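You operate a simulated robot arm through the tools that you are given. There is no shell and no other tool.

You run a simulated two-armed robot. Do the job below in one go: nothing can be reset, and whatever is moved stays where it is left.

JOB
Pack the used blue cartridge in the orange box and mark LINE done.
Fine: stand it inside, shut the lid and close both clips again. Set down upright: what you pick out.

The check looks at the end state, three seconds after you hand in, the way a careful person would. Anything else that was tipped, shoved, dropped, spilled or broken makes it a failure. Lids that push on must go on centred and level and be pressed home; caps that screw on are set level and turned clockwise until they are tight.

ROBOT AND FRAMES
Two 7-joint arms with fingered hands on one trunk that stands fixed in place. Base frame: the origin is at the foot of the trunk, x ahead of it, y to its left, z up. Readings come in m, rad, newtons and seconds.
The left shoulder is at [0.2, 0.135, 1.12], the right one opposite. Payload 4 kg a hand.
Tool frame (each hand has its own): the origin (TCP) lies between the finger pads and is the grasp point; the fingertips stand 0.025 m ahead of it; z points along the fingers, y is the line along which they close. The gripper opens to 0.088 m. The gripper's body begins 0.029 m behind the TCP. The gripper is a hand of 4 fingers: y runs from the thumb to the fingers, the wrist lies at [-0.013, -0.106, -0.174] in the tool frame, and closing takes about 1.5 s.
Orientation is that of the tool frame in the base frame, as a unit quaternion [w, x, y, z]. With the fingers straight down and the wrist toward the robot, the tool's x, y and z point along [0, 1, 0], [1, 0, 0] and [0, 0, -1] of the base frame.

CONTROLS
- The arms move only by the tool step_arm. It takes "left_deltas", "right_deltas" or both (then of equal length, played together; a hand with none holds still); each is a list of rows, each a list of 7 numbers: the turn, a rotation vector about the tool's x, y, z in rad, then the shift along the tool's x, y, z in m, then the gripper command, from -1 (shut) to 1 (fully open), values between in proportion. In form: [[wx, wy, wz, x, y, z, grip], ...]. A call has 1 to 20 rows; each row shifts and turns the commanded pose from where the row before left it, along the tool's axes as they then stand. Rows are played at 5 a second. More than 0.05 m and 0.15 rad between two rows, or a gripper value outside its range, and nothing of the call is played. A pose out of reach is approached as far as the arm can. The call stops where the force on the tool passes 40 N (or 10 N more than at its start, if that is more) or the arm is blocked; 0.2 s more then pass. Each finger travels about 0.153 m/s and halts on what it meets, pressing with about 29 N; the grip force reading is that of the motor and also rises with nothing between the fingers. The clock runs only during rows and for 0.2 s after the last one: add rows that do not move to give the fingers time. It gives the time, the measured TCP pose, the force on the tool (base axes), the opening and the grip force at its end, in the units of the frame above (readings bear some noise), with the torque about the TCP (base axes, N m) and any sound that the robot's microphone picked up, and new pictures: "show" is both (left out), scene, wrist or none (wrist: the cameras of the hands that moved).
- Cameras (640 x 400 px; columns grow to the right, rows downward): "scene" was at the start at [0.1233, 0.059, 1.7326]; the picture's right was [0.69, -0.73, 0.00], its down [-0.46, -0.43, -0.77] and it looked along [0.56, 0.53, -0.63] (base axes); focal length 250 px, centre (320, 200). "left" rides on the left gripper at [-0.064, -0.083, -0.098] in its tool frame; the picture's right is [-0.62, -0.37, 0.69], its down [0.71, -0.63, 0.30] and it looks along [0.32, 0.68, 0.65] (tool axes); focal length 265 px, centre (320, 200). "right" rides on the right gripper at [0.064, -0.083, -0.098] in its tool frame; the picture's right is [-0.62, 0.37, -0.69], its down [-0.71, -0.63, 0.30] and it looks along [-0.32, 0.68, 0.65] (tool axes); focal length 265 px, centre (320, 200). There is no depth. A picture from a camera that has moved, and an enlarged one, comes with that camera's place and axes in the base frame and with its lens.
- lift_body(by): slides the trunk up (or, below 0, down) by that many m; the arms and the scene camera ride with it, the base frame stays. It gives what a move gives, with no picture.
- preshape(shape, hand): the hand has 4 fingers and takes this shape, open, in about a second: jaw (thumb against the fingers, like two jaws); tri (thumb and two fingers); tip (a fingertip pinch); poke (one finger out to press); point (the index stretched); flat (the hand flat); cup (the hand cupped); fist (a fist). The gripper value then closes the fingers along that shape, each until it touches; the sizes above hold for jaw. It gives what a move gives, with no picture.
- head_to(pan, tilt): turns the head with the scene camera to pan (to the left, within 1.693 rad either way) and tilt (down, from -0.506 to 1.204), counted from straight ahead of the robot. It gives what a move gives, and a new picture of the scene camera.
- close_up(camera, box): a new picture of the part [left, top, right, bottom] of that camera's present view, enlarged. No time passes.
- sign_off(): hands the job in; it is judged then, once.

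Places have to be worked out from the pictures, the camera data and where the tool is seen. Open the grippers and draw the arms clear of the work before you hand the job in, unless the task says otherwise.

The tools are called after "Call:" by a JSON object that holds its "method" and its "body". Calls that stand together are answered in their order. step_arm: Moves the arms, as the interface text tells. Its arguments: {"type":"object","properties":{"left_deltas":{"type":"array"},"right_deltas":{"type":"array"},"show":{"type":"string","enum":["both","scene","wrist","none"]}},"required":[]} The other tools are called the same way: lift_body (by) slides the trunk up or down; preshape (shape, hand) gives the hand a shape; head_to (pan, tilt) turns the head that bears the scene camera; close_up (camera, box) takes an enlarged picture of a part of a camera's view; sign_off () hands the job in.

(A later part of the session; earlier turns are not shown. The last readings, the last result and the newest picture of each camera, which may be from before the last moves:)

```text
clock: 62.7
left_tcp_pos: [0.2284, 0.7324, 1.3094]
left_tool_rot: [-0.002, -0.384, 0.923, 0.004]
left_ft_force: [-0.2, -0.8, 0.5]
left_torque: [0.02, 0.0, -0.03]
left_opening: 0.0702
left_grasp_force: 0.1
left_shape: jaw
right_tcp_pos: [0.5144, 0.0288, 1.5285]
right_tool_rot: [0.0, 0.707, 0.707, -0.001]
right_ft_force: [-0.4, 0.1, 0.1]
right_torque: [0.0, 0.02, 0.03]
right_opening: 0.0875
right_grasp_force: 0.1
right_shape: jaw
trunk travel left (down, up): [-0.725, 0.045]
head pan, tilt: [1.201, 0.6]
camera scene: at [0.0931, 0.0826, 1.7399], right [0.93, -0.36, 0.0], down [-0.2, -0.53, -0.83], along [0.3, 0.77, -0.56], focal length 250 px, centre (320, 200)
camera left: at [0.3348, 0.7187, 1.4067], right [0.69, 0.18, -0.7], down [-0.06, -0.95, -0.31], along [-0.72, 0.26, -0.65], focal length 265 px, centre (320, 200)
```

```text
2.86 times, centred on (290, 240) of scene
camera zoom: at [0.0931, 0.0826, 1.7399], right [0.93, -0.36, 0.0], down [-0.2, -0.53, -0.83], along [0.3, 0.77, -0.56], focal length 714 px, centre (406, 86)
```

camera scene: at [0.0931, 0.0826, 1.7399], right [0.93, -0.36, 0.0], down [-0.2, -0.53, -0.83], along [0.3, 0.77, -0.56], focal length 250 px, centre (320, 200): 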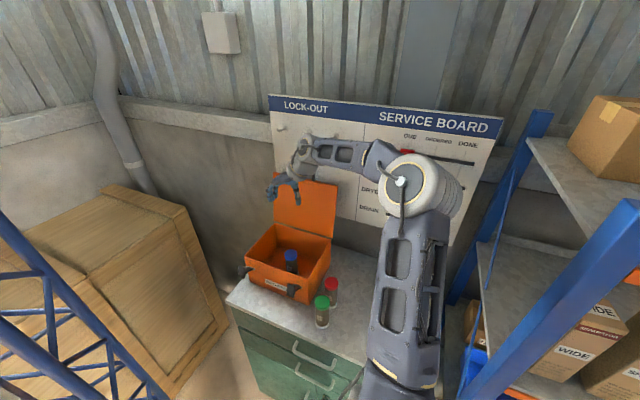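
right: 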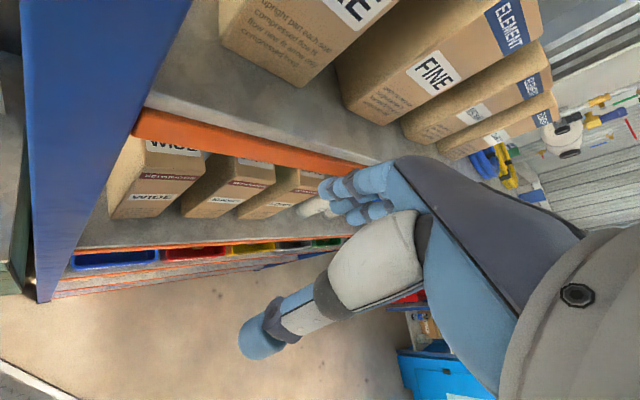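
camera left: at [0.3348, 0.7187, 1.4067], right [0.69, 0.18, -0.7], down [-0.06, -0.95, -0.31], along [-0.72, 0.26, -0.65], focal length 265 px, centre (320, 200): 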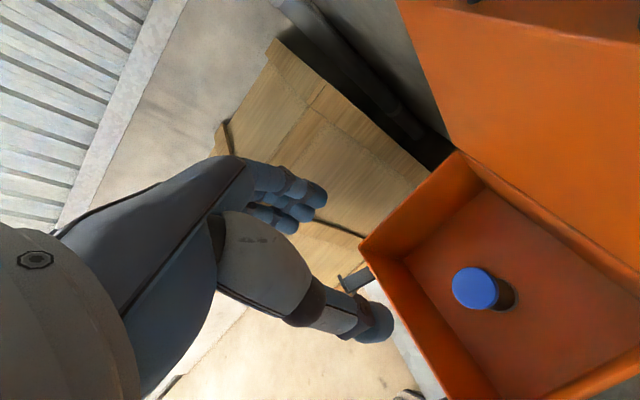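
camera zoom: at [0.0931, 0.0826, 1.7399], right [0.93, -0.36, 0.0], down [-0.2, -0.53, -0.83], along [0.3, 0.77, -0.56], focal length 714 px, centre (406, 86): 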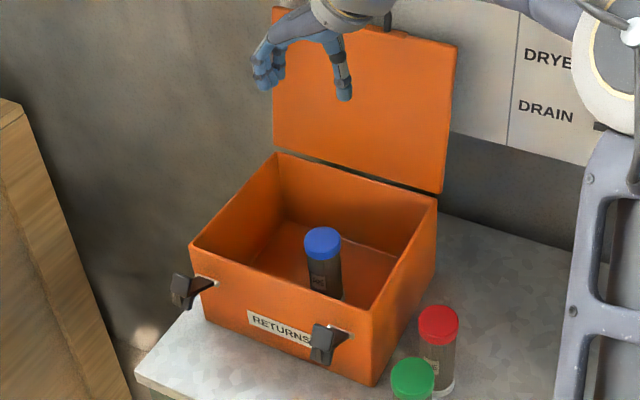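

The blue cartridge stands upright in the box. Now I turn the hand to face the board (y along u) above the open lid, so its camera sees the handle from the front.

Call:
{"method": "step_arm", "body": {"left_deltas": [[0, 0, 0, 0, 0, -0.045, 0.6], [0, 0, 0, 0, 0, -0.045, 0.6], [0, 0, 0.143, 0, 0, 0, 0.6], [0, 0, 0.143, 0, 0, 0, 0.6], [0, 0, 0.143, 0, 0, 0, 0.6], [0, 0, 0.143, 0, 0, 0, 0.6], [0, 0, 0.143, 0, 0, 0, 0.6], [0, 0, 0.143, 0, 0, 0, 0.6], [0, 0, 0.143, 0, 0, 0, 0.6], [0, 0, 0.143, 0, 0, 0, 0.6], [0, 0, 0.143, 0, 0, 0, 0.6], [0, 0, 0.143, 0, 0, 0, 0.6], [0, 0, 0.143, 0, 0, 0, 0.6], [0, 0, 0, 0, 0, 0, 0.6]], "show": "both"}}

Call:
{"method": "close_up", "body": {"camera": "left", "box": [240, 100, 640, 400]}}

```text
clock: 65.7
left_tcp_pos: [0.2308, 0.7319, 1.3982]
left_tool_rot: [-0.005, 0.383, 0.924, 0.002]
left_ft_force: [0.7, 0.6, -0.4]
left_torque: [-0.01, 0.03, -0.03]
left_opening: 0.07
left_grasp_force: 0.2
left_shape: jaw
right_tcp_pos: [0.515, 0.0288, 1.5297]
right_tool_rot: [0.0, 0.707, 0.707, 0.0]
right_ft_force: [-0.4, -0.4, -0.4]
right_torque: [0.02, -0.02, 0.01]
right_opening: 0.0877
right_grasp_force: 0.0
right_shape: jaw
trunk travel left (down, up): [-0.725, 0.045]
head pan, tilt: [1.201, 0.6]
camera scene: at [0.0931, 0.0826, 1.7399], right [0.93, -0.36, 0.0], down [-0.2, -0.53, -0.83], along [0.3, 0.77, -0.56], focal length 250 px, centre (320, 200)
camera left: at [0.2177, 0.626, 1.495], right [0.17, -0.69, -0.7], down [-0.95, 0.06, -0.3], along [0.25, 0.72, -0.65], focal length 265 px, centre (320, 200)
```

scene: 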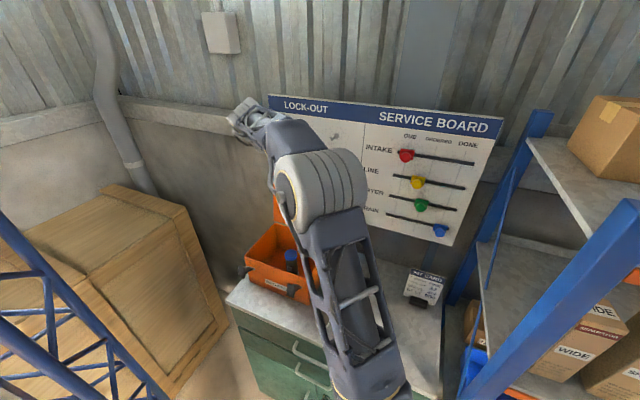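
left: 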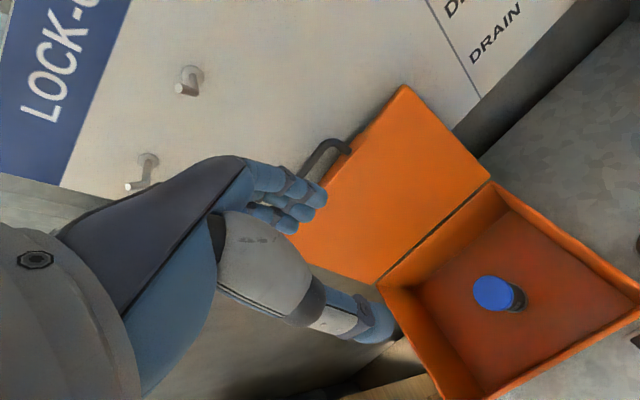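

```text
1.33 times, centred on (440, 250) of left
camera zoom: at [0.2177, 0.626, 1.495], right [0.17, -0.69, -0.7], down [-0.95, 0.06, -0.3], along [0.25, 0.72, -0.65], focal length 354 px, centre (160, 133)
```

zoom: 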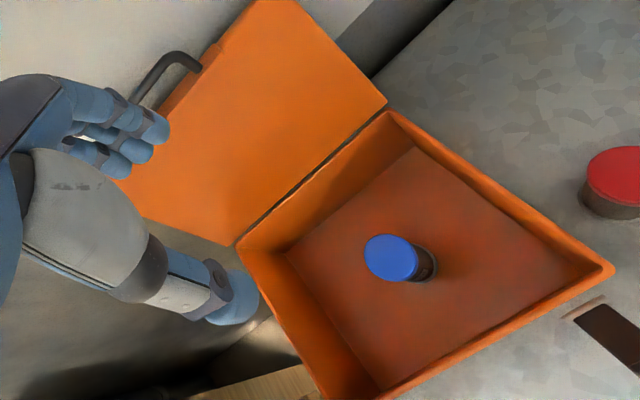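

The handle bar is at about u=0.82, z=1.303 (v≈-0.364), with the lid about 11° past vertical and the board close behind. I tilt the hand 45° so the fingers can reach over the bar from the front-above, and reduce the opening to 50 mm.

Call:
{"method": "step_arm", "body": {"left_deltas": [[-0.131, 0, 0, 0.0016, 0, 0, 0.136], [-0.131, 0, 0, 0.0016, 0, 0, 0.136], [-0.131, 0, 0, 0.0016, 0, 0, 0.136], [-0.131, 0, 0, 0.0016, 0, 0, 0.136], [-0.131, 0, 0, 0.0016, 0, 0, 0.136], [-0.131, 0, 0, 0.0017, 0, 0, 0.136], [0, 0, 0, 0, 0.011, 0.035, 0.136], [0, 0, 0, 0, 0, 0, 0.136]], "show": "both"}}

Call:
{"method": "close_up", "body": {"camera": "left", "box": [220, 120, 480, 340]}}

```text
clock: 67.5
left_tcp_pos: [0.2433, 0.7599, 1.3825]
left_tool_rot: [0.143, 0.354, 0.853, 0.357]
left_ft_force: [0.1, -0.4, 0.3]
left_torque: [-0.01, -0.01, -0.01]
left_opening: 0.0501
left_grasp_force: 0.1
left_shape: jaw
right_tcp_pos: [0.5134, 0.0288, 1.5294]
right_tool_rot: [0.001, 0.707, 0.707, 0.0]
right_ft_force: [0.0, 0.5, -0.9]
right_torque: [0.0, -0.01, 0.0]
right_opening: 0.0876
right_grasp_force: 0.1
right_shape: jaw
trunk travel left (down, up): [-0.725, 0.045]
head pan, tilt: [1.201, 0.6]
camera scene: at [0.0931, 0.0825, 1.7399], right [0.93, -0.36, 0.0], down [-0.2, -0.53, -0.83], along [0.3, 0.77, -0.56], focal length 250 px, centre (320, 200)
camera left: at [0.2004, 0.6254, 1.3907], right [0.6, -0.27, -0.76], down [-0.67, 0.35, -0.65], along [0.44, 0.9, 0.03], focal length 265 px, centre (320, 200)
```

scene: 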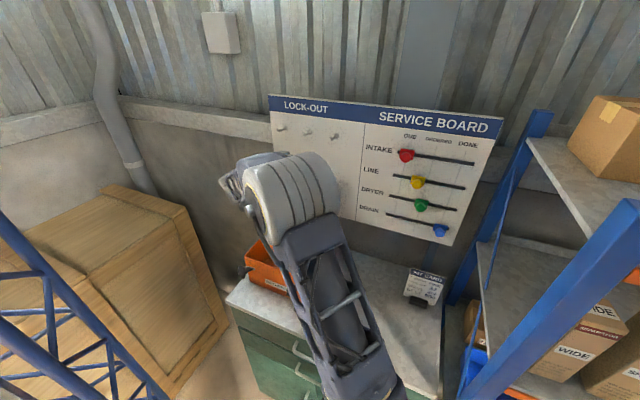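
left: 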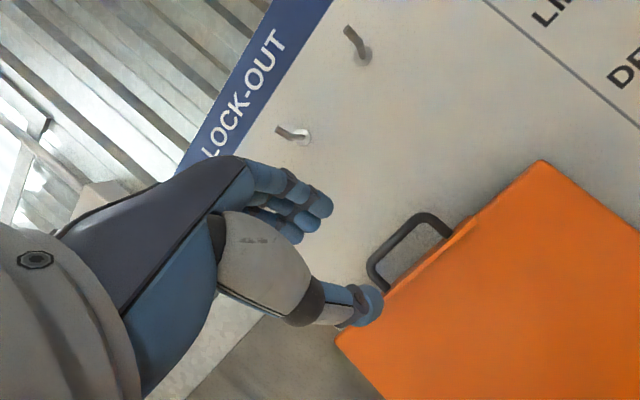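

```text
1.82 times, centred on (350, 230) of left
camera zoom: at [0.2004, 0.6254, 1.3907], right [0.6, -0.27, -0.76], down [-0.67, 0.35, -0.65], along [0.44, 0.9, 0.03], focal length 483 px, centre (266, 146)
```

zoom: 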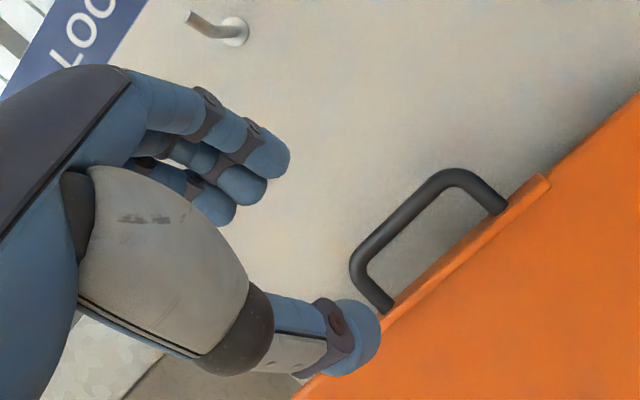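

I now see the handle clearly: bar about (u 0.83, z 1.32), board surface about u 0.863, so about 28 mm behind the bar. I line up the fingers to pass just over and behind the bar and approach halfway.

Call:
{"method": "step_arm", "body": {"left_deltas": [[0, 0, 0, -0.004, 0.012, 0.02, 0.136], [0, 0, 0, -0.003, 0.012, 0.02, 0.136], [0, 0, 0, 0, 0.0046, 0.02, 0.136], [0, 0, 0, 0, 0, 0.015, 0.136], [0, 0, 0, 0, 0, 0, 0.136]], "show": "wrist"}}

Call:
{"method": "close_up", "body": {"camera": "left", "box": [220, 120, 480, 340]}}

```text
clock: 68.7
left_tcp_pos: [0.3009, 0.8081, 1.347]
left_tool_rot: [0.143, 0.355, 0.853, 0.355]
left_ft_force: [-0.3, 1.4, 0.5]
left_torque: [0.0, -0.01, 0.02]
left_opening: 0.0502
left_grasp_force: 0.0
left_shape: jaw
right_tcp_pos: [0.5149, 0.0284, 1.5292]
right_tool_rot: [-0.001, 0.707, 0.707, 0.0]
right_ft_force: [-0.1, -0.1, -1.2]
right_torque: [0.02, 0.0, 0.02]
right_opening: 0.0879
right_grasp_force: 0.1
right_shape: jaw
trunk travel left (down, up): [-0.725, 0.045]
head pan, tilt: [1.201, 0.6]
camera left: at [0.2558, 0.6724, 1.3569], right [0.6, -0.27, -0.76], down [-0.67, 0.35, -0.65], along [0.44, 0.9, 0.02], focal length 265 px, centre (320, 200)
```

left: 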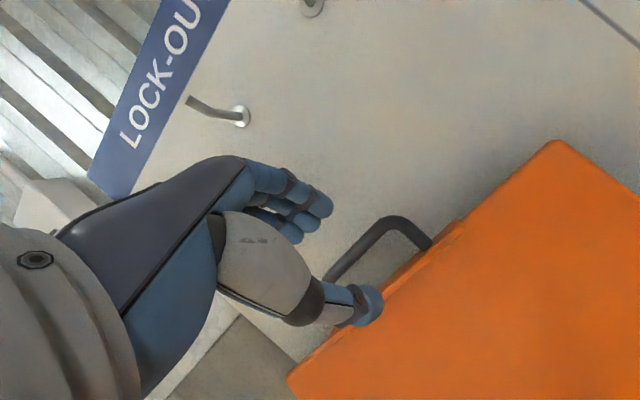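

```text
1.82 times, centred on (350, 230) of left
camera zoom: at [0.2558, 0.6724, 1.3569], right [0.6, -0.27, -0.76], down [-0.67, 0.35, -0.65], along [0.44, 0.9, 0.02], focal length 483 px, centre (266, 146)
```

zoom: 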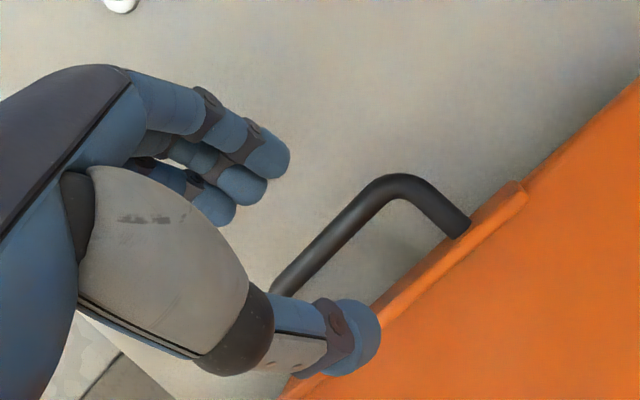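

Motion parallax refines the bar to about u=0.822, z=1.315. I advance along the finger direction so that the tips pass behind the bar.

Call:
{"method": "step_arm", "body": {"left_deltas": [[0, 0, 0, 0, -0.001, 0.015, 0.136], [0, 0, 0, 0, -0.001, 0.015, 0.136], [0, 0, 0, 0, -0.001, 0.012, 0.136], [0, 0, 0, 0, 0, 0, 0.136]], "show": "wrist"}}

Call:
{"method": "close_up", "body": {"camera": "left", "box": [220, 120, 480, 340]}}

```text
clock: 69.7
left_tcp_pos: [0.3214, 0.8286, 1.3166]
left_tool_rot: [0.142, 0.354, 0.853, 0.356]
left_ft_force: [0.7, 0.6, -0.2]
left_torque: [-0.02, 0.01, 0.0]
left_opening: 0.0506
left_grasp_force: 0.1
left_shape: jaw
right_tcp_pos: [0.5149, 0.0283, 1.5301]
right_tool_rot: [0.0, 0.707, 0.707, 0.0]
right_ft_force: [0.4, 0.4, 0.2]
right_torque: [-0.01, 0.01, 0.01]
right_opening: 0.0875
right_grasp_force: 0.0
right_shape: jaw
trunk travel left (down, up): [-0.725, 0.045]
head pan, tilt: [1.201, 0.6]
camera left: at [0.2773, 0.6923, 1.3252], right [0.6, -0.27, -0.76], down [-0.67, 0.35, -0.65], along [0.44, 0.9, 0.02], focal length 265 px, centre (320, 200)
```

left: 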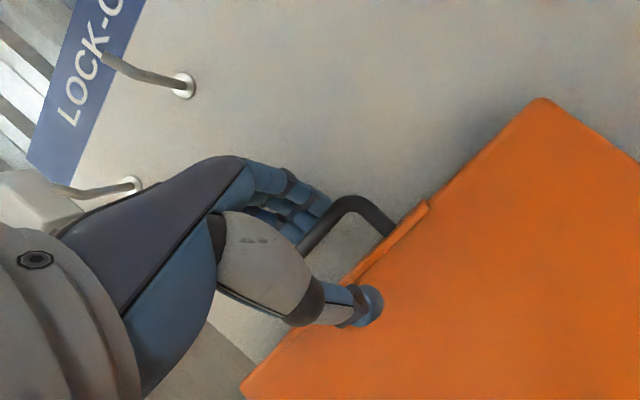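

```text
1.82 times, centred on (350, 230) of left
camera zoom: at [0.2773, 0.6923, 1.3252], right [0.6, -0.27, -0.76], down [-0.67, 0.35, -0.65], along [0.44, 0.9, 0.02], focal length 483 px, centre (266, 146)
```

zoom: 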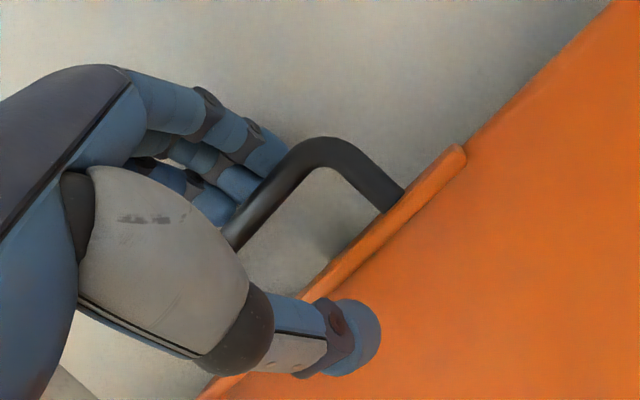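

The fingertips are now behind the bar and the thumb is in front. I close gently so that the bar is captured and starts to come forward.

Call:
{"method": "step_arm", "body": {"left_deltas": [[0, 0, 0, 0, 0, 0, 0.0], [0, 0, 0, 0, 0, 0, -0.15], [0, 0, 0, 0, 0, 0, -0.3], [0, 0, 0, 0, 0, 0, -0.45], [0, 0, 0, 0, 0, 0, -0.55], [0, 0, 0, 0, 0, 0, -0.55]], "show": "wrist"}}

Call:
{"method": "close_up", "body": {"camera": "left", "box": [220, 120, 480, 340]}}

```text
clock: 71.1
left_tcp_pos: [0.3221, 0.8283, 1.3153]
left_tool_rot: [0.143, 0.355, 0.853, 0.355]
left_ft_force: [-1.4, -2.3, 1.3]
left_torque: [-0.43, 0.44, -0.05]
left_opening: 0.0272
left_grasp_force: 28.9
left_shape: jaw
right_tcp_pos: [0.5134, 0.0274, 1.5296]
right_tool_rot: [0.0, 0.707, 0.707, 0.0]
right_ft_force: [-0.1, 0.2, -0.1]
right_torque: [-0.01, -0.02, -0.02]
right_opening: 0.0875
right_grasp_force: 0.2
right_shape: jaw
trunk travel left (down, up): [-0.725, 0.045]
head pan, tilt: [1.201, 0.6]
camera left: at [0.2771, 0.692, 1.3254], right [0.6, -0.27, -0.76], down [-0.67, 0.35, -0.65], along [0.44, 0.9, 0.02], focal length 265 px, centre (320, 200)
```

left: 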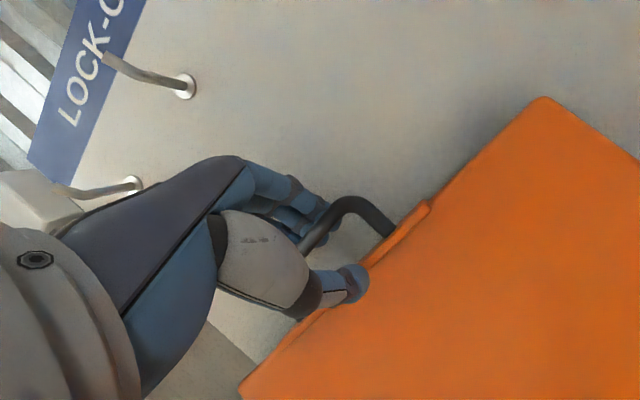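

```text
1.82 times, centred on (350, 230) of left
camera zoom: at [0.2771, 0.692, 1.3254], right [0.6, -0.27, -0.76], down [-0.67, 0.35, -0.65], along [0.44, 0.9, 0.02], focal length 483 px, centre (266, 146)
```

zoom: 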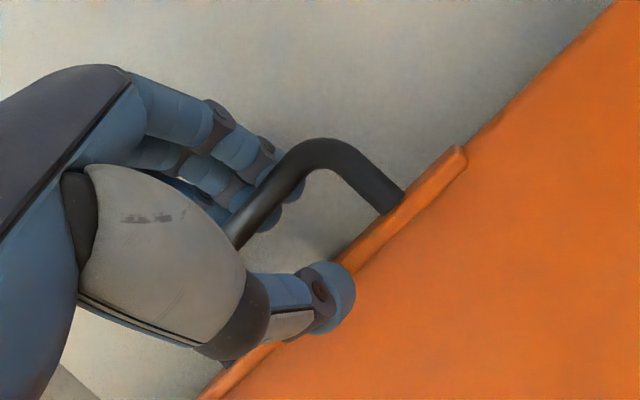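

The bar is captured between fingers (behind) and thumb (on the lid's edge in front). I loosen slightly so it can pivot, and pull the lid forward along its arc past vertical.

Call:
{"method": "step_arm", "body": {"left_deltas": [[0, 0, 0, 0, 0, 0, -0.25], [0, 0, 0, 0, 0, 0, -0.2], [0, 0, 0, 0, -0.0085, -0.0095, -0.2], [0, 0, 0, 0, -0.0085, -0.0095, -0.2], [0, 0, 0, 0, -0.0095, -0.0085, -0.2], [0, 0, 0, 0, -0.0095, -0.0085, -0.2], [0, 0, 0, 0, 0, 0, -0.2]], "show": "wrist"}}

Call:
{"method": "close_up", "body": {"camera": "left", "box": [220, 120, 480, 340]}}

```text
clock: 72.7
left_tcp_pos: [0.2853, 0.7921, 1.3153]
left_tool_rot: [0.142, 0.355, 0.853, 0.355]
left_ft_force: [0.2, -0.6, -0.4]
left_torque: [0.02, 0.02, 0.02]
left_opening: 0.0348
left_grasp_force: 0.0
left_shape: jaw
right_tcp_pos: [0.5137, 0.0283, 1.5297]
right_tool_rot: [0.0, 0.707, 0.707, 0.0]
right_ft_force: [0.5, -0.5, 0.4]
right_torque: [0.0, 0.01, -0.01]
right_opening: 0.0875
right_grasp_force: 0.0
right_shape: jaw
trunk travel left (down, up): [-0.725, 0.045]
head pan, tilt: [1.201, 0.6]
camera left: at [0.2405, 0.6559, 1.3245], right [0.6, -0.27, -0.76], down [-0.67, 0.35, -0.65], along [0.44, 0.9, 0.02], focal length 265 px, centre (320, 200)
```

left: 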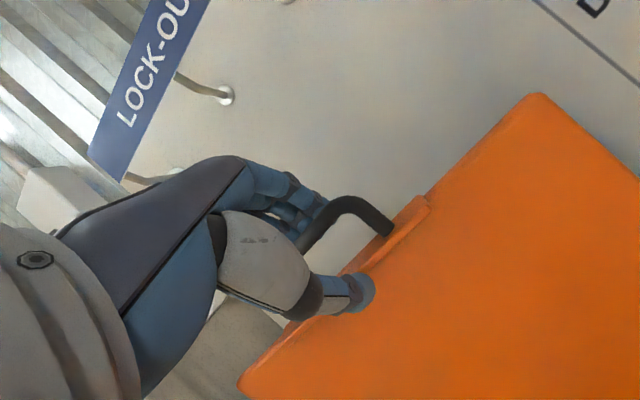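

```text
1.82 times, centred on (350, 230) of left
camera zoom: at [0.2405, 0.6559, 1.3245], right [0.6, -0.27, -0.76], down [-0.67, 0.35, -0.65], along [0.44, 0.9, 0.02], focal length 483 px, centre (266, 146)
```

zoom: 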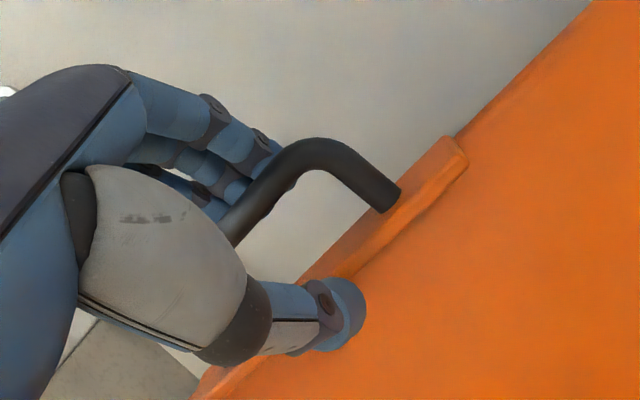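

The lid follows and is near vertical. I keep following the arc; it should come to rest on the thumb side.

Call:
{"method": "step_arm", "body": {"left_deltas": [[0, 0, 0, 0, -0.0103, -0.0075, -0.2], [0, 0, 0, 0, -0.0103, -0.0075, -0.2], [0, 0, 0, 0, -0.011, -0.0064, -0.2], [0, 0, 0, 0, -0.011, -0.0064, -0.2], [0, 0, 0, 0, -0.0117, -0.0052, -0.2], [0, 0, 0, 0, -0.0117, -0.0052, -0.2], [0, 0, 0, 0, 0, 0, -0.2]], "show": "wrist"}}

Call:
{"method": "close_up", "body": {"camera": "left", "box": [220, 120, 480, 340]}}

```text
clock: 74.3
left_tcp_pos: [0.2318, 0.7392, 1.2948]
left_tool_rot: [0.142, 0.354, 0.853, 0.356]
left_ft_force: [-1.4, 0.4, -0.6]
left_torque: [-0.03, 0.0, -0.02]
left_opening: 0.0352
left_grasp_force: 0.1
left_shape: jaw
right_tcp_pos: [0.5137, 0.0284, 1.5294]
right_tool_rot: [0.0, 0.707, 0.707, 0.0]
right_ft_force: [0.4, -0.6, 0.4]
right_torque: [-0.01, -0.03, 0.03]
right_opening: 0.0875
right_grasp_force: 0.0
right_shape: jaw
trunk travel left (down, up): [-0.725, 0.045]
head pan, tilt: [1.201, 0.6]
camera left: at [0.1877, 0.6028, 1.3043], right [0.6, -0.27, -0.76], down [-0.67, 0.35, -0.65], along [0.44, 0.9, 0.02], focal length 265 px, centre (320, 200)
```

left: 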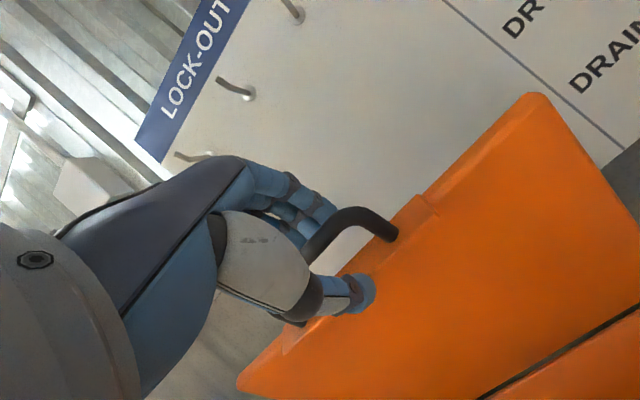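

```text
1.82 times, centred on (350, 230) of left
camera zoom: at [0.1877, 0.6028, 1.3043], right [0.6, -0.27, -0.76], down [-0.67, 0.35, -0.65], along [0.44, 0.9, 0.02], focal length 483 px, centre (266, 146)
```

zoom: 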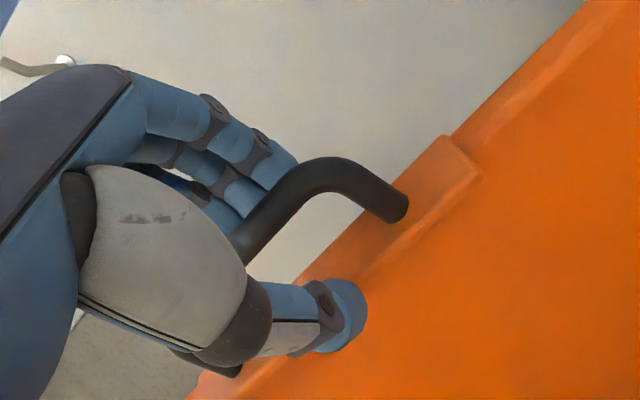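

Lid is about 30° forward of vertical, resting under control between thumb and fingers. I keep lowering along the arc.

Call:
{"method": "step_arm", "body": {"left_deltas": [[0, 0, 0, 0, -0.0121, -0.004, -0.2], [0, 0, 0, 0, -0.0121, -0.004, -0.2], [0, 0, 0, 0, -0.0125, -0.0027, -0.2], [0, 0, 0, 0, -0.0125, -0.0027, -0.2], [0, 0, 0, 0, -0.0127, -0.0013, -0.2], [0, 0, 0, 0, -0.0127, -0.0013, -0.2], [0, 0, 0, 0, -0.0127, 0, -0.2], [0, 0, 0, 0, -0.0127, 0, -0.2], [0, 0, 0, 0, 0, 0, -0.2]], "show": "both"}}

Call:
{"method": "close_up", "body": {"camera": "left", "box": [220, 120, 480, 340]}}

```text
clock: 76.3
left_tcp_pos: [0.174, 0.6813, 1.2355]
left_tool_rot: [0.143, 0.356, 0.853, 0.355]
left_ft_force: [0.2, 1.0, -1.1]
left_torque: [0.01, -0.01, -0.01]
left_opening: 0.0357
left_grasp_force: 0.0
left_shape: jaw
right_tcp_pos: [0.5136, 0.0285, 1.5292]
right_tool_rot: [0.0, 0.707, 0.707, 0.0]
right_ft_force: [0.1, 0.4, 0.0]
right_torque: [0.03, -0.05, 0.0]
right_opening: 0.0876
right_grasp_force: 0.1
right_shape: jaw
trunk travel left (down, up): [-0.725, 0.045]
head pan, tilt: [1.201, 0.6]
camera scene: at [0.0931, 0.0826, 1.7399], right [0.93, -0.36, 0.0], down [-0.2, -0.53, -0.83], along [0.3, 0.77, -0.56], focal length 250 px, centre (320, 200)
camera left: at [0.1296, 0.5446, 1.2451], right [0.6, -0.27, -0.76], down [-0.67, 0.35, -0.65], along [0.44, 0.9, 0.02], focal length 265 px, centre (320, 200)
```

scene: 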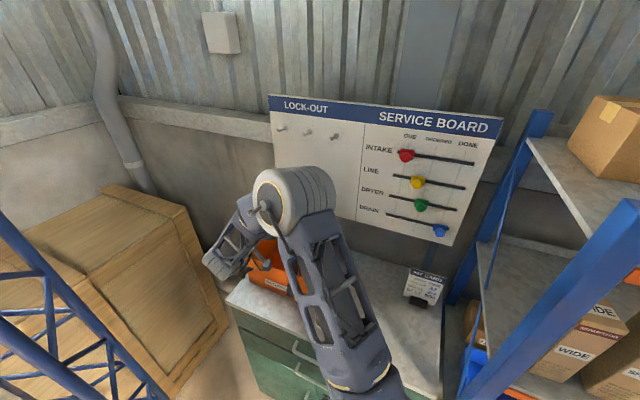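
left: 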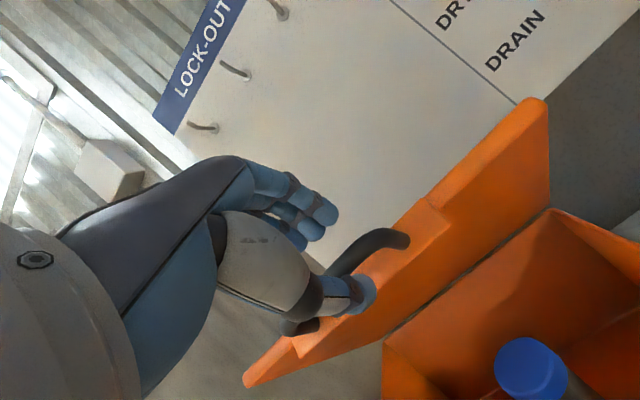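

```text
1.82 times, centred on (350, 230) of left
camera zoom: at [0.1296, 0.5446, 1.2451], right [0.6, -0.27, -0.76], down [-0.67, 0.35, -0.65], along [0.44, 0.9, 0.02], focal length 483 px, centre (266, 146)
```

zoom: 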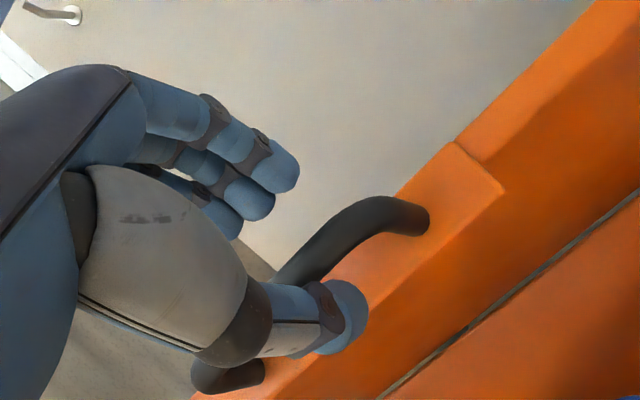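

The lid now rests on the thumb at about 45°. I open the fingers wide while shifting so the thumb stays under the bar, so that the fingers will clear the lid top as it closes.

Call:
{"method": "step_arm", "body": {"left_deltas": [[0, 0, 0, 0, 0.0043, 0, 0.0], [0, 0, 0, 0, 0.0043, 0, 0.2], [0, 0, 0, 0, 0.0043, 0, 0.4], [0, 0, 0, 0, 0.0043, 0, 0.6], [0, 0, 0, 0, 0.0043, 0, 0.8], [0, 0, 0, 0, 0.0043, 0, 1.0], [0, 0, 0, 0, 0, 0, 1.0], [0, 0, 0, 0, 0, 0, 1.0]], "show": "wrist"}}

Call:
{"method": "close_up", "body": {"camera": "left", "box": [220, 120, 520, 360]}}

```text
clock: 78.1
left_tcp_pos: [0.1864, 0.6944, 1.2548]
left_tool_rot: [0.142, 0.355, 0.853, 0.355]
left_ft_force: [-0.5, -2.0, 0.6]
left_torque: [-0.04, 0.05, 0.01]
left_opening: 0.088
left_grasp_force: 0.0
left_shape: jaw
right_tcp_pos: [0.514, 0.0284, 1.5296]
right_tool_rot: [-0.001, 0.707, 0.707, 0.0]
right_ft_force: [0.6, 0.5, 0.1]
right_torque: [0.03, 0.0, 0.03]
right_opening: 0.0877
right_grasp_force: 0.0
right_shape: jaw
trunk travel left (down, up): [-0.725, 0.045]
head pan, tilt: [1.201, 0.6]
camera left: at [0.1419, 0.5585, 1.2644], right [0.6, -0.27, -0.76], down [-0.67, 0.35, -0.65], along [0.44, 0.9, 0.02], focal length 265 px, centre (320, 200)
```

left: 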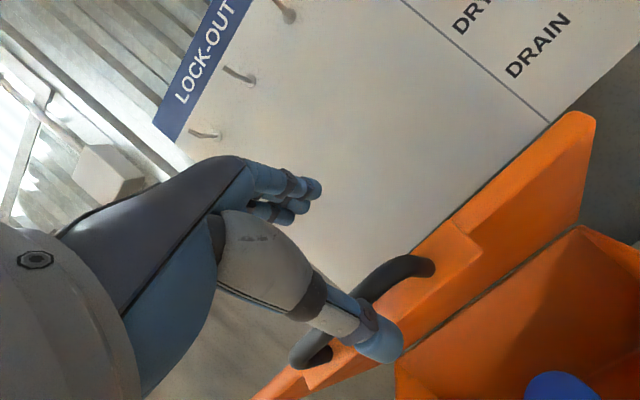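

```text
1.67 times, centred on (370, 240) of left
camera zoom: at [0.1419, 0.5585, 1.2644], right [0.6, -0.27, -0.76], down [-0.67, 0.35, -0.65], along [0.44, 0.9, 0.02], focal length 442 px, centre (237, 133)
```

zoom: 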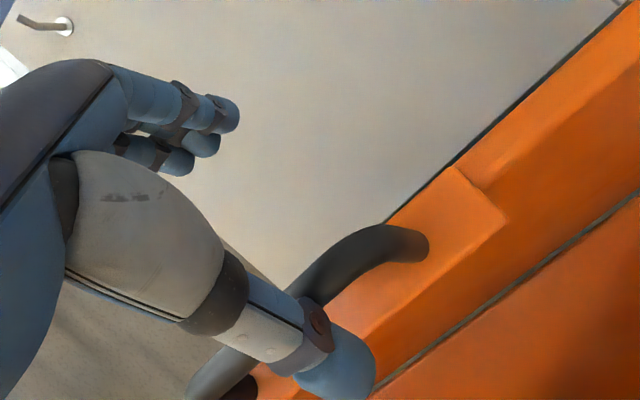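

The bar rests on the thumb. I continue lowering the lid along the arc to about 12° from closed.

Call:
{"method": "step_arm", "body": {"left_deltas": [[0, 0, 0, 0, -0.0083, 0.0, 1], [0, 0, 0, 0, -0.0125, 0.0026, 1], [0, 0, 0, 0, -0.0125, 0.0026, 1], [0, 0, 0, 0, -0.0121, 0.004, 1], [0, 0, 0, 0, -0.0121, 0.004, 1], [0, 0, 0, 0, -0.0117, 0.0051, 1], [0, 0, 0, 0, -0.0116, 0.0051, 1], [0, 0, 0, 0, -0.0111, 0.0064, 1], [0, 0, 0, 0, -0.011, 0.0064, 1], [0, 0, 0, 0, 0, 0, 1]], "show": "both"}}

Call:
{"method": "close_up", "body": {"camera": "left", "box": [220, 120, 520, 360]}}

```text
clock: 80.3
left_tcp_pos: [0.1519, 0.6633, 1.1568]
left_tool_rot: [0.142, 0.354, 0.853, 0.356]
left_ft_force: [0.2, -2.5, 0.0]
left_torque: [-0.08, 0.01, 0.02]
left_opening: 0.0878
left_grasp_force: 0.0
left_shape: jaw
right_tcp_pos: [0.5153, 0.0294, 1.5301]
right_tool_rot: [0.0, 0.707, 0.708, 0.0]
right_ft_force: [0.1, -0.4, -0.2]
right_torque: [-0.02, 0.03, 0.0]
right_opening: 0.0876
right_grasp_force: 0.1
right_shape: jaw
trunk travel left (down, up): [-0.725, 0.045]
head pan, tilt: [1.201, 0.6]
camera scene: at [0.0931, 0.0825, 1.7399], right [0.93, -0.36, 0.0], down [-0.2, -0.53, -0.83], along [0.3, 0.77, -0.56], focal length 250 px, centre (320, 200)
camera left: at [0.1084, 0.5272, 1.1657], right [0.6, -0.27, -0.76], down [-0.67, 0.35, -0.65], along [0.44, 0.9, 0.02], focal length 265 px, centre (320, 200)
```

scene: 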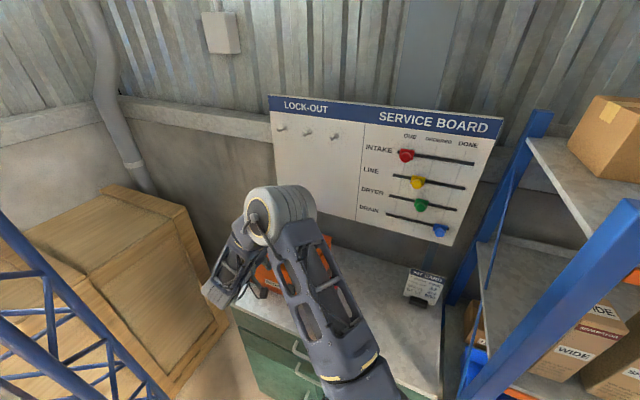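
left: 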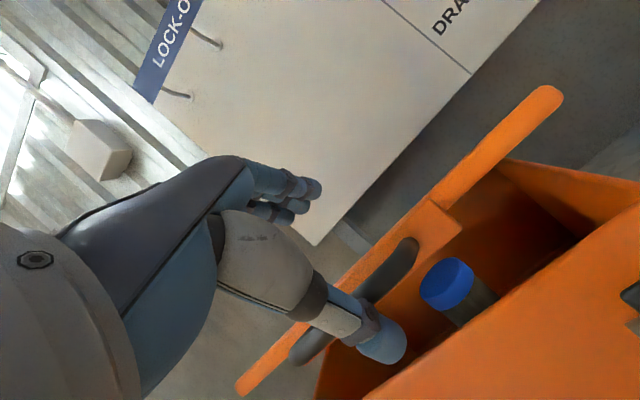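

```text
1.67 times, centred on (370, 240) of left
camera zoom: at [0.1084, 0.5272, 1.1657], right [0.6, -0.27, -0.76], down [-0.67, 0.35, -0.65], along [0.44, 0.9, 0.02], focal length 442 px, centre (237, 133)
```

zoom: 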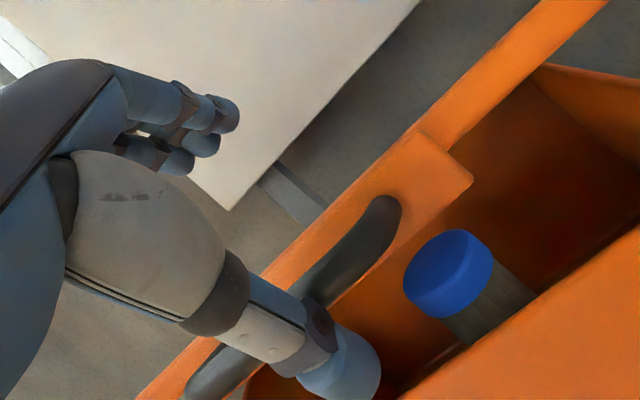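

About 12° left and the thumb is clear of the box front. I lower the rest of the way.

Call:
{"method": "step_arm", "body": {"left_deltas": [[0, 0, 0, 0, -0.0103, 0.0065, 1], [0, 0, 0, 0, -0.0103, 0.0065, 1], [0, 0, 0, 0, -0.0095, 0.0076, 1], [0, 0, 0, 0, -0.0095, 0.0076, 1], [0, 0, 0, 0, -0.0075, 0.0075, 1], [0, 0, 0, 0, 0, 0, 1]], "show": "wrist"}}

Call:
{"method": "close_up", "body": {"camera": "left", "box": [220, 120, 520, 360]}}

```text
clock: 81.7
left_tcp_pos: [0.1462, 0.6565, 1.0969]
left_tool_rot: [0.142, 0.355, 0.853, 0.355]
left_ft_force: [-1.0, 0.6, -0.6]
left_torque: [-0.03, 0.0, 0.0]
left_opening: 0.0875
left_grasp_force: 0.1
left_shape: jaw
right_tcp_pos: [0.5134, 0.0295, 1.529]
right_tool_rot: [0.0, 0.707, 0.707, 0.0]
right_ft_force: [0.4, -0.1, -0.7]
right_torque: [-0.02, -0.01, 0.0]
right_opening: 0.0876
right_grasp_force: 0.1
right_shape: jaw
trunk travel left (down, up): [-0.725, 0.045]
head pan, tilt: [1.201, 0.6]
camera left: at [0.1027, 0.52, 1.1063], right [0.6, -0.27, -0.76], down [-0.67, 0.35, -0.65], along [0.44, 0.9, 0.03], focal length 265 px, centre (320, 200)
```

left: 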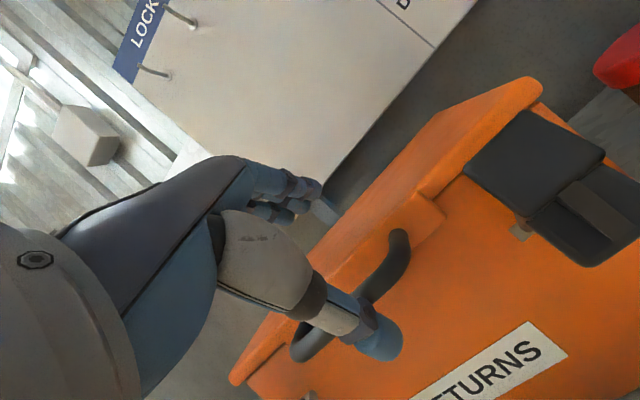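

```text
1.67 times, centred on (370, 240) of left
camera zoom: at [0.1027, 0.52, 1.1063], right [0.6, -0.27, -0.76], down [-0.67, 0.35, -0.65], along [0.44, 0.9, 0.03], focal length 442 px, centre (237, 133)
```

zoom: 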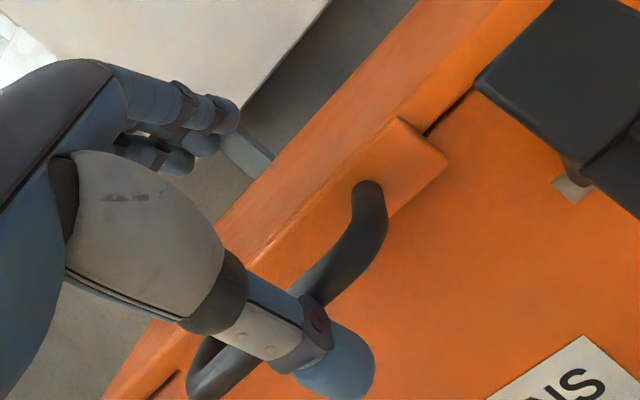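

Nearly closed with a thin gap left. I lower a bit more until the lid rests on the rim and the thumb comes free.

Call:
{"method": "step_arm", "body": {"left_deltas": [[0, 0, 0, 0, -0.0045, 0.0045, 1], [0, 0, 0, 0, -0.0045, 0.0045, 1], [0, 0, 0, 0, -0.003, 0.003, 1], [0, 0, 0, 0, 0, 0, 1]], "show": "wrist"}}

Call:
{"method": "close_up", "body": {"camera": "left", "box": [220, 120, 520, 360]}}

```text
clock: 82.7
left_tcp_pos: [0.1464, 0.656, 1.0805]
left_tool_rot: [0.142, 0.355, 0.853, 0.356]
left_ft_force: [0.1, -0.2, -0.2]
left_torque: [0.0, 0.01, 0.0]
left_opening: 0.0878
left_grasp_force: 0.0
left_shape: jaw
right_tcp_pos: [0.5139, 0.0287, 1.5298]
right_tool_rot: [-0.001, 0.707, 0.707, 0.0]
right_ft_force: [0.0, 0.0, 0.6]
right_torque: [-0.03, 0.01, 0.02]
right_opening: 0.0876
right_grasp_force: 0.0
right_shape: jaw
trunk travel left (down, up): [-0.725, 0.045]
head pan, tilt: [1.201, 0.6]
camera left: at [0.1022, 0.5199, 1.0905], right [0.6, -0.27, -0.76], down [-0.67, 0.35, -0.65], along [0.44, 0.9, 0.02], focal length 265 px, centre (320, 200)
```

left: 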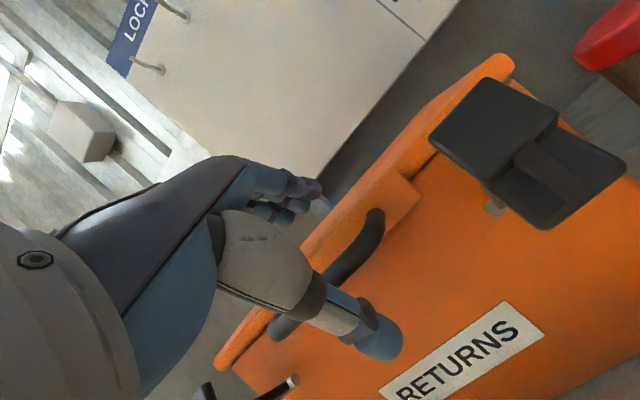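

```text
1.67 times, centred on (370, 240) of left
camera zoom: at [0.1022, 0.5199, 1.0905], right [0.6, -0.27, -0.76], down [-0.67, 0.35, -0.65], along [0.44, 0.9, 0.02], focal length 442 px, centre (237, 133)
```

zoom: 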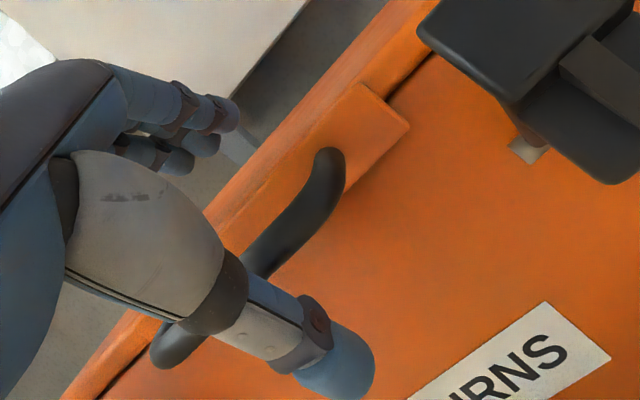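

The lid rests closed. I withdraw the hand straight back from under the handle, then up, and inspect.

Call:
{"method": "step_arm", "body": {"left_deltas": [[0, 0, 0, 0, -0.008, -0.011, 1], [0, 0, 0, 0, -0.014, -0.014, 1], [0, 0, 0, 0, -0.02, -0.02, 1], [0, 0, 0, 0, -0.02, -0.02, 1], [0, 0, 0, 0, 0.02, -0.03, 1], [0, 0, 0, 0, 0.03, -0.03, 1], [0, 0, 0, 0, 0.03, -0.03, 1], [0, 0, 0, 0, 0, 0, 1]], "show": "both"}}

Call:
{"method": "close_up", "body": {"camera": "left", "box": [280, 150, 640, 400]}}

```text
clock: 84.5
left_tcp_pos: [0.0814, 0.589, 1.2025]
left_tool_rot: [0.142, 0.355, 0.853, 0.355]
left_ft_force: [-0.5, 0.2, 0.5]
left_torque: [-0.01, 0.02, 0.0]
left_opening: 0.0881
left_grasp_force: 0.0
left_shape: jaw
right_tcp_pos: [0.5148, 0.029, 1.5298]
right_tool_rot: [0.0, 0.707, 0.707, 0.0]
right_ft_force: [0.0, 0.7, 0.7]
right_torque: [0.02, -0.02, -0.01]
right_opening: 0.0877
right_grasp_force: 0.0
right_shape: jaw
trunk travel left (down, up): [-0.725, 0.045]
head pan, tilt: [1.201, 0.6]
camera scene: at [0.0931, 0.0826, 1.7399], right [0.93, -0.36, 0.0], down [-0.2, -0.53, -0.83], along [0.3, 0.77, -0.56], focal length 250 px, centre (320, 200)
camera left: at [0.0363, 0.4522, 1.2114], right [0.6, -0.27, -0.76], down [-0.67, 0.35, -0.65], along [0.44, 0.9, 0.02], focal length 265 px, centre (320, 200)
```

scene: 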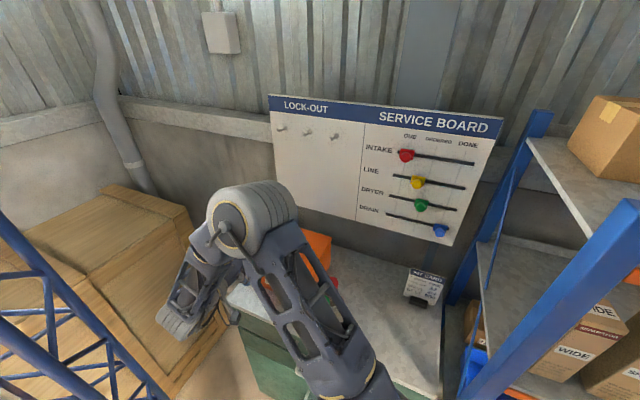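
left: 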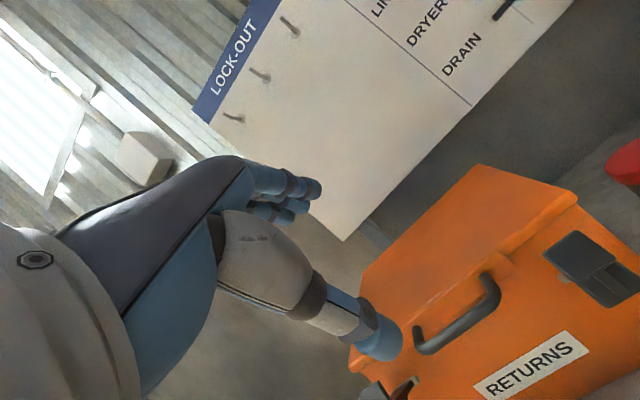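

```text
1.60 times, centred on (460, 275) of left
camera zoom: at [0.0363, 0.4522, 1.2114], right [0.6, -0.27, -0.76], down [-0.67, 0.35, -0.65], along [0.44, 0.9, 0.02], focal length 425 px, centre (96, 80)
```

zoom: 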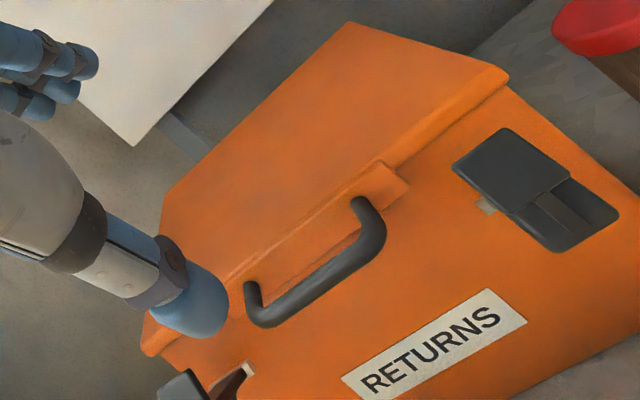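

The lid is closed. To close the clips I'll use the poke finger again, lifting each clip's tab up and inward along a 45° direction. First I roll the hand back by 90° about its own axis and set the poke shape.

Call:
{"method": "step_arm", "body": {"left_deltas": [[0, 0, -0.143, 0, 0, 0, 1], [0, 0, -0.143, 0, 0, 0, 1], [0, 0, -0.143, 0, 0, 0, 1], [0, 0, -0.143, 0, 0, 0, 1], [0, 0, -0.143, 0, 0, 0, 1], [0, 0, -0.143, 0, 0, 0, 1], [0, 0, -0.143, 0, 0, 0, 1], [0, 0, -0.143, 0, 0, 0, 1], [0, 0, -0.143, 0, 0, 0, 1], [0, 0, -0.143, 0, 0, 0, 1], [0, 0, -0.141, 0, 0, 0, 1], [0, 0, 0, 0, 0, 0, 1]], "show": "none"}}

Call:
{"method": "preshape", "body": {"shape": "poke", "hand": "left"}}

Call:
{"method": "close_up", "body": {"camera": "left", "box": [0, 0, 640, 400]}}

Call:
{"method": "close_up", "body": {"camera": "scene", "box": [160, 120, 400, 340]}}

```text
clock: 87.1
left_tcp_pos: [0.079, 0.587, 1.2023]
left_tool_rot: [0.351, -0.354, 0.854, 0.151]
left_ft_force: [-0.2, 0.1, -0.7]
left_torque: [-0.02, 0.0, 0.0]
left_opening: 0.0879
left_grasp_force: 0.0
left_shape: jaw
right_tcp_pos: [0.514, 0.0275, 1.5296]
right_tool_rot: [-0.001, 0.707, 0.707, 0.0]
right_ft_force: [0.1, 0.5, 0.5]
right_torque: [0.01, -0.01, -0.02]
right_opening: 0.0876
right_grasp_force: 0.0
right_shape: jaw
trunk travel left (down, up): [-0.725, 0.045]
head pan, tilt: [1.201, 0.6]
```

```text
clock: 88.0
left_tcp_pos: [0.0793, 0.5875, 1.2032]
left_tool_rot: [0.351, -0.353, 0.854, 0.152]
left_ft_force: [-0.3, -0.1, 0.0]
left_torque: [0.0, 0.04, 0.03]
left_opening: 0.0002
left_grasp_force: 0.2
left_shape: poke
right_tcp_pos: [0.5139, 0.0291, 1.5288]
right_tool_rot: [0.0, 0.707, 0.707, 0.0]
right_ft_force: [-0.5, 0.4, 0.0]
right_torque: [0.01, 0.01, 0.03]
right_opening: 0.0876
right_grasp_force: 0.1
right_shape: jaw
trunk travel left (down, up): [-0.725, 0.045]
head pan, tilt: [1.201, 0.6]
```

```text
1.00 times, centred on (320, 200) of left (not enlarged: the box is as wide or as high as the picture)
camera zoom: at [0.1225, 0.5115, 1.3168], right [0.92, 0.4, -0.06], down [0.24, -0.65, -0.73], along [-0.32, 0.65, -0.68], focal length 265 px, centre (320, 200)
```

zoom: 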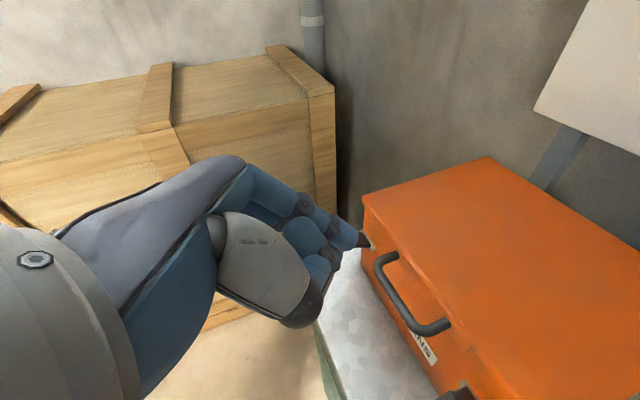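

```text
1.82 times, centred on (280, 230) of scene
camera zoom: at [0.0931, 0.0826, 1.7399], right [0.93, -0.36, 0.0], down [-0.2, -0.53, -0.83], along [0.3, 0.77, -0.56], focal length 454 px, centre (393, 146)
```

zoom: 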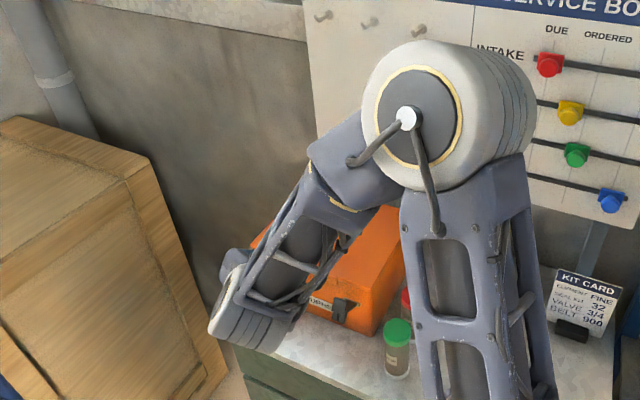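

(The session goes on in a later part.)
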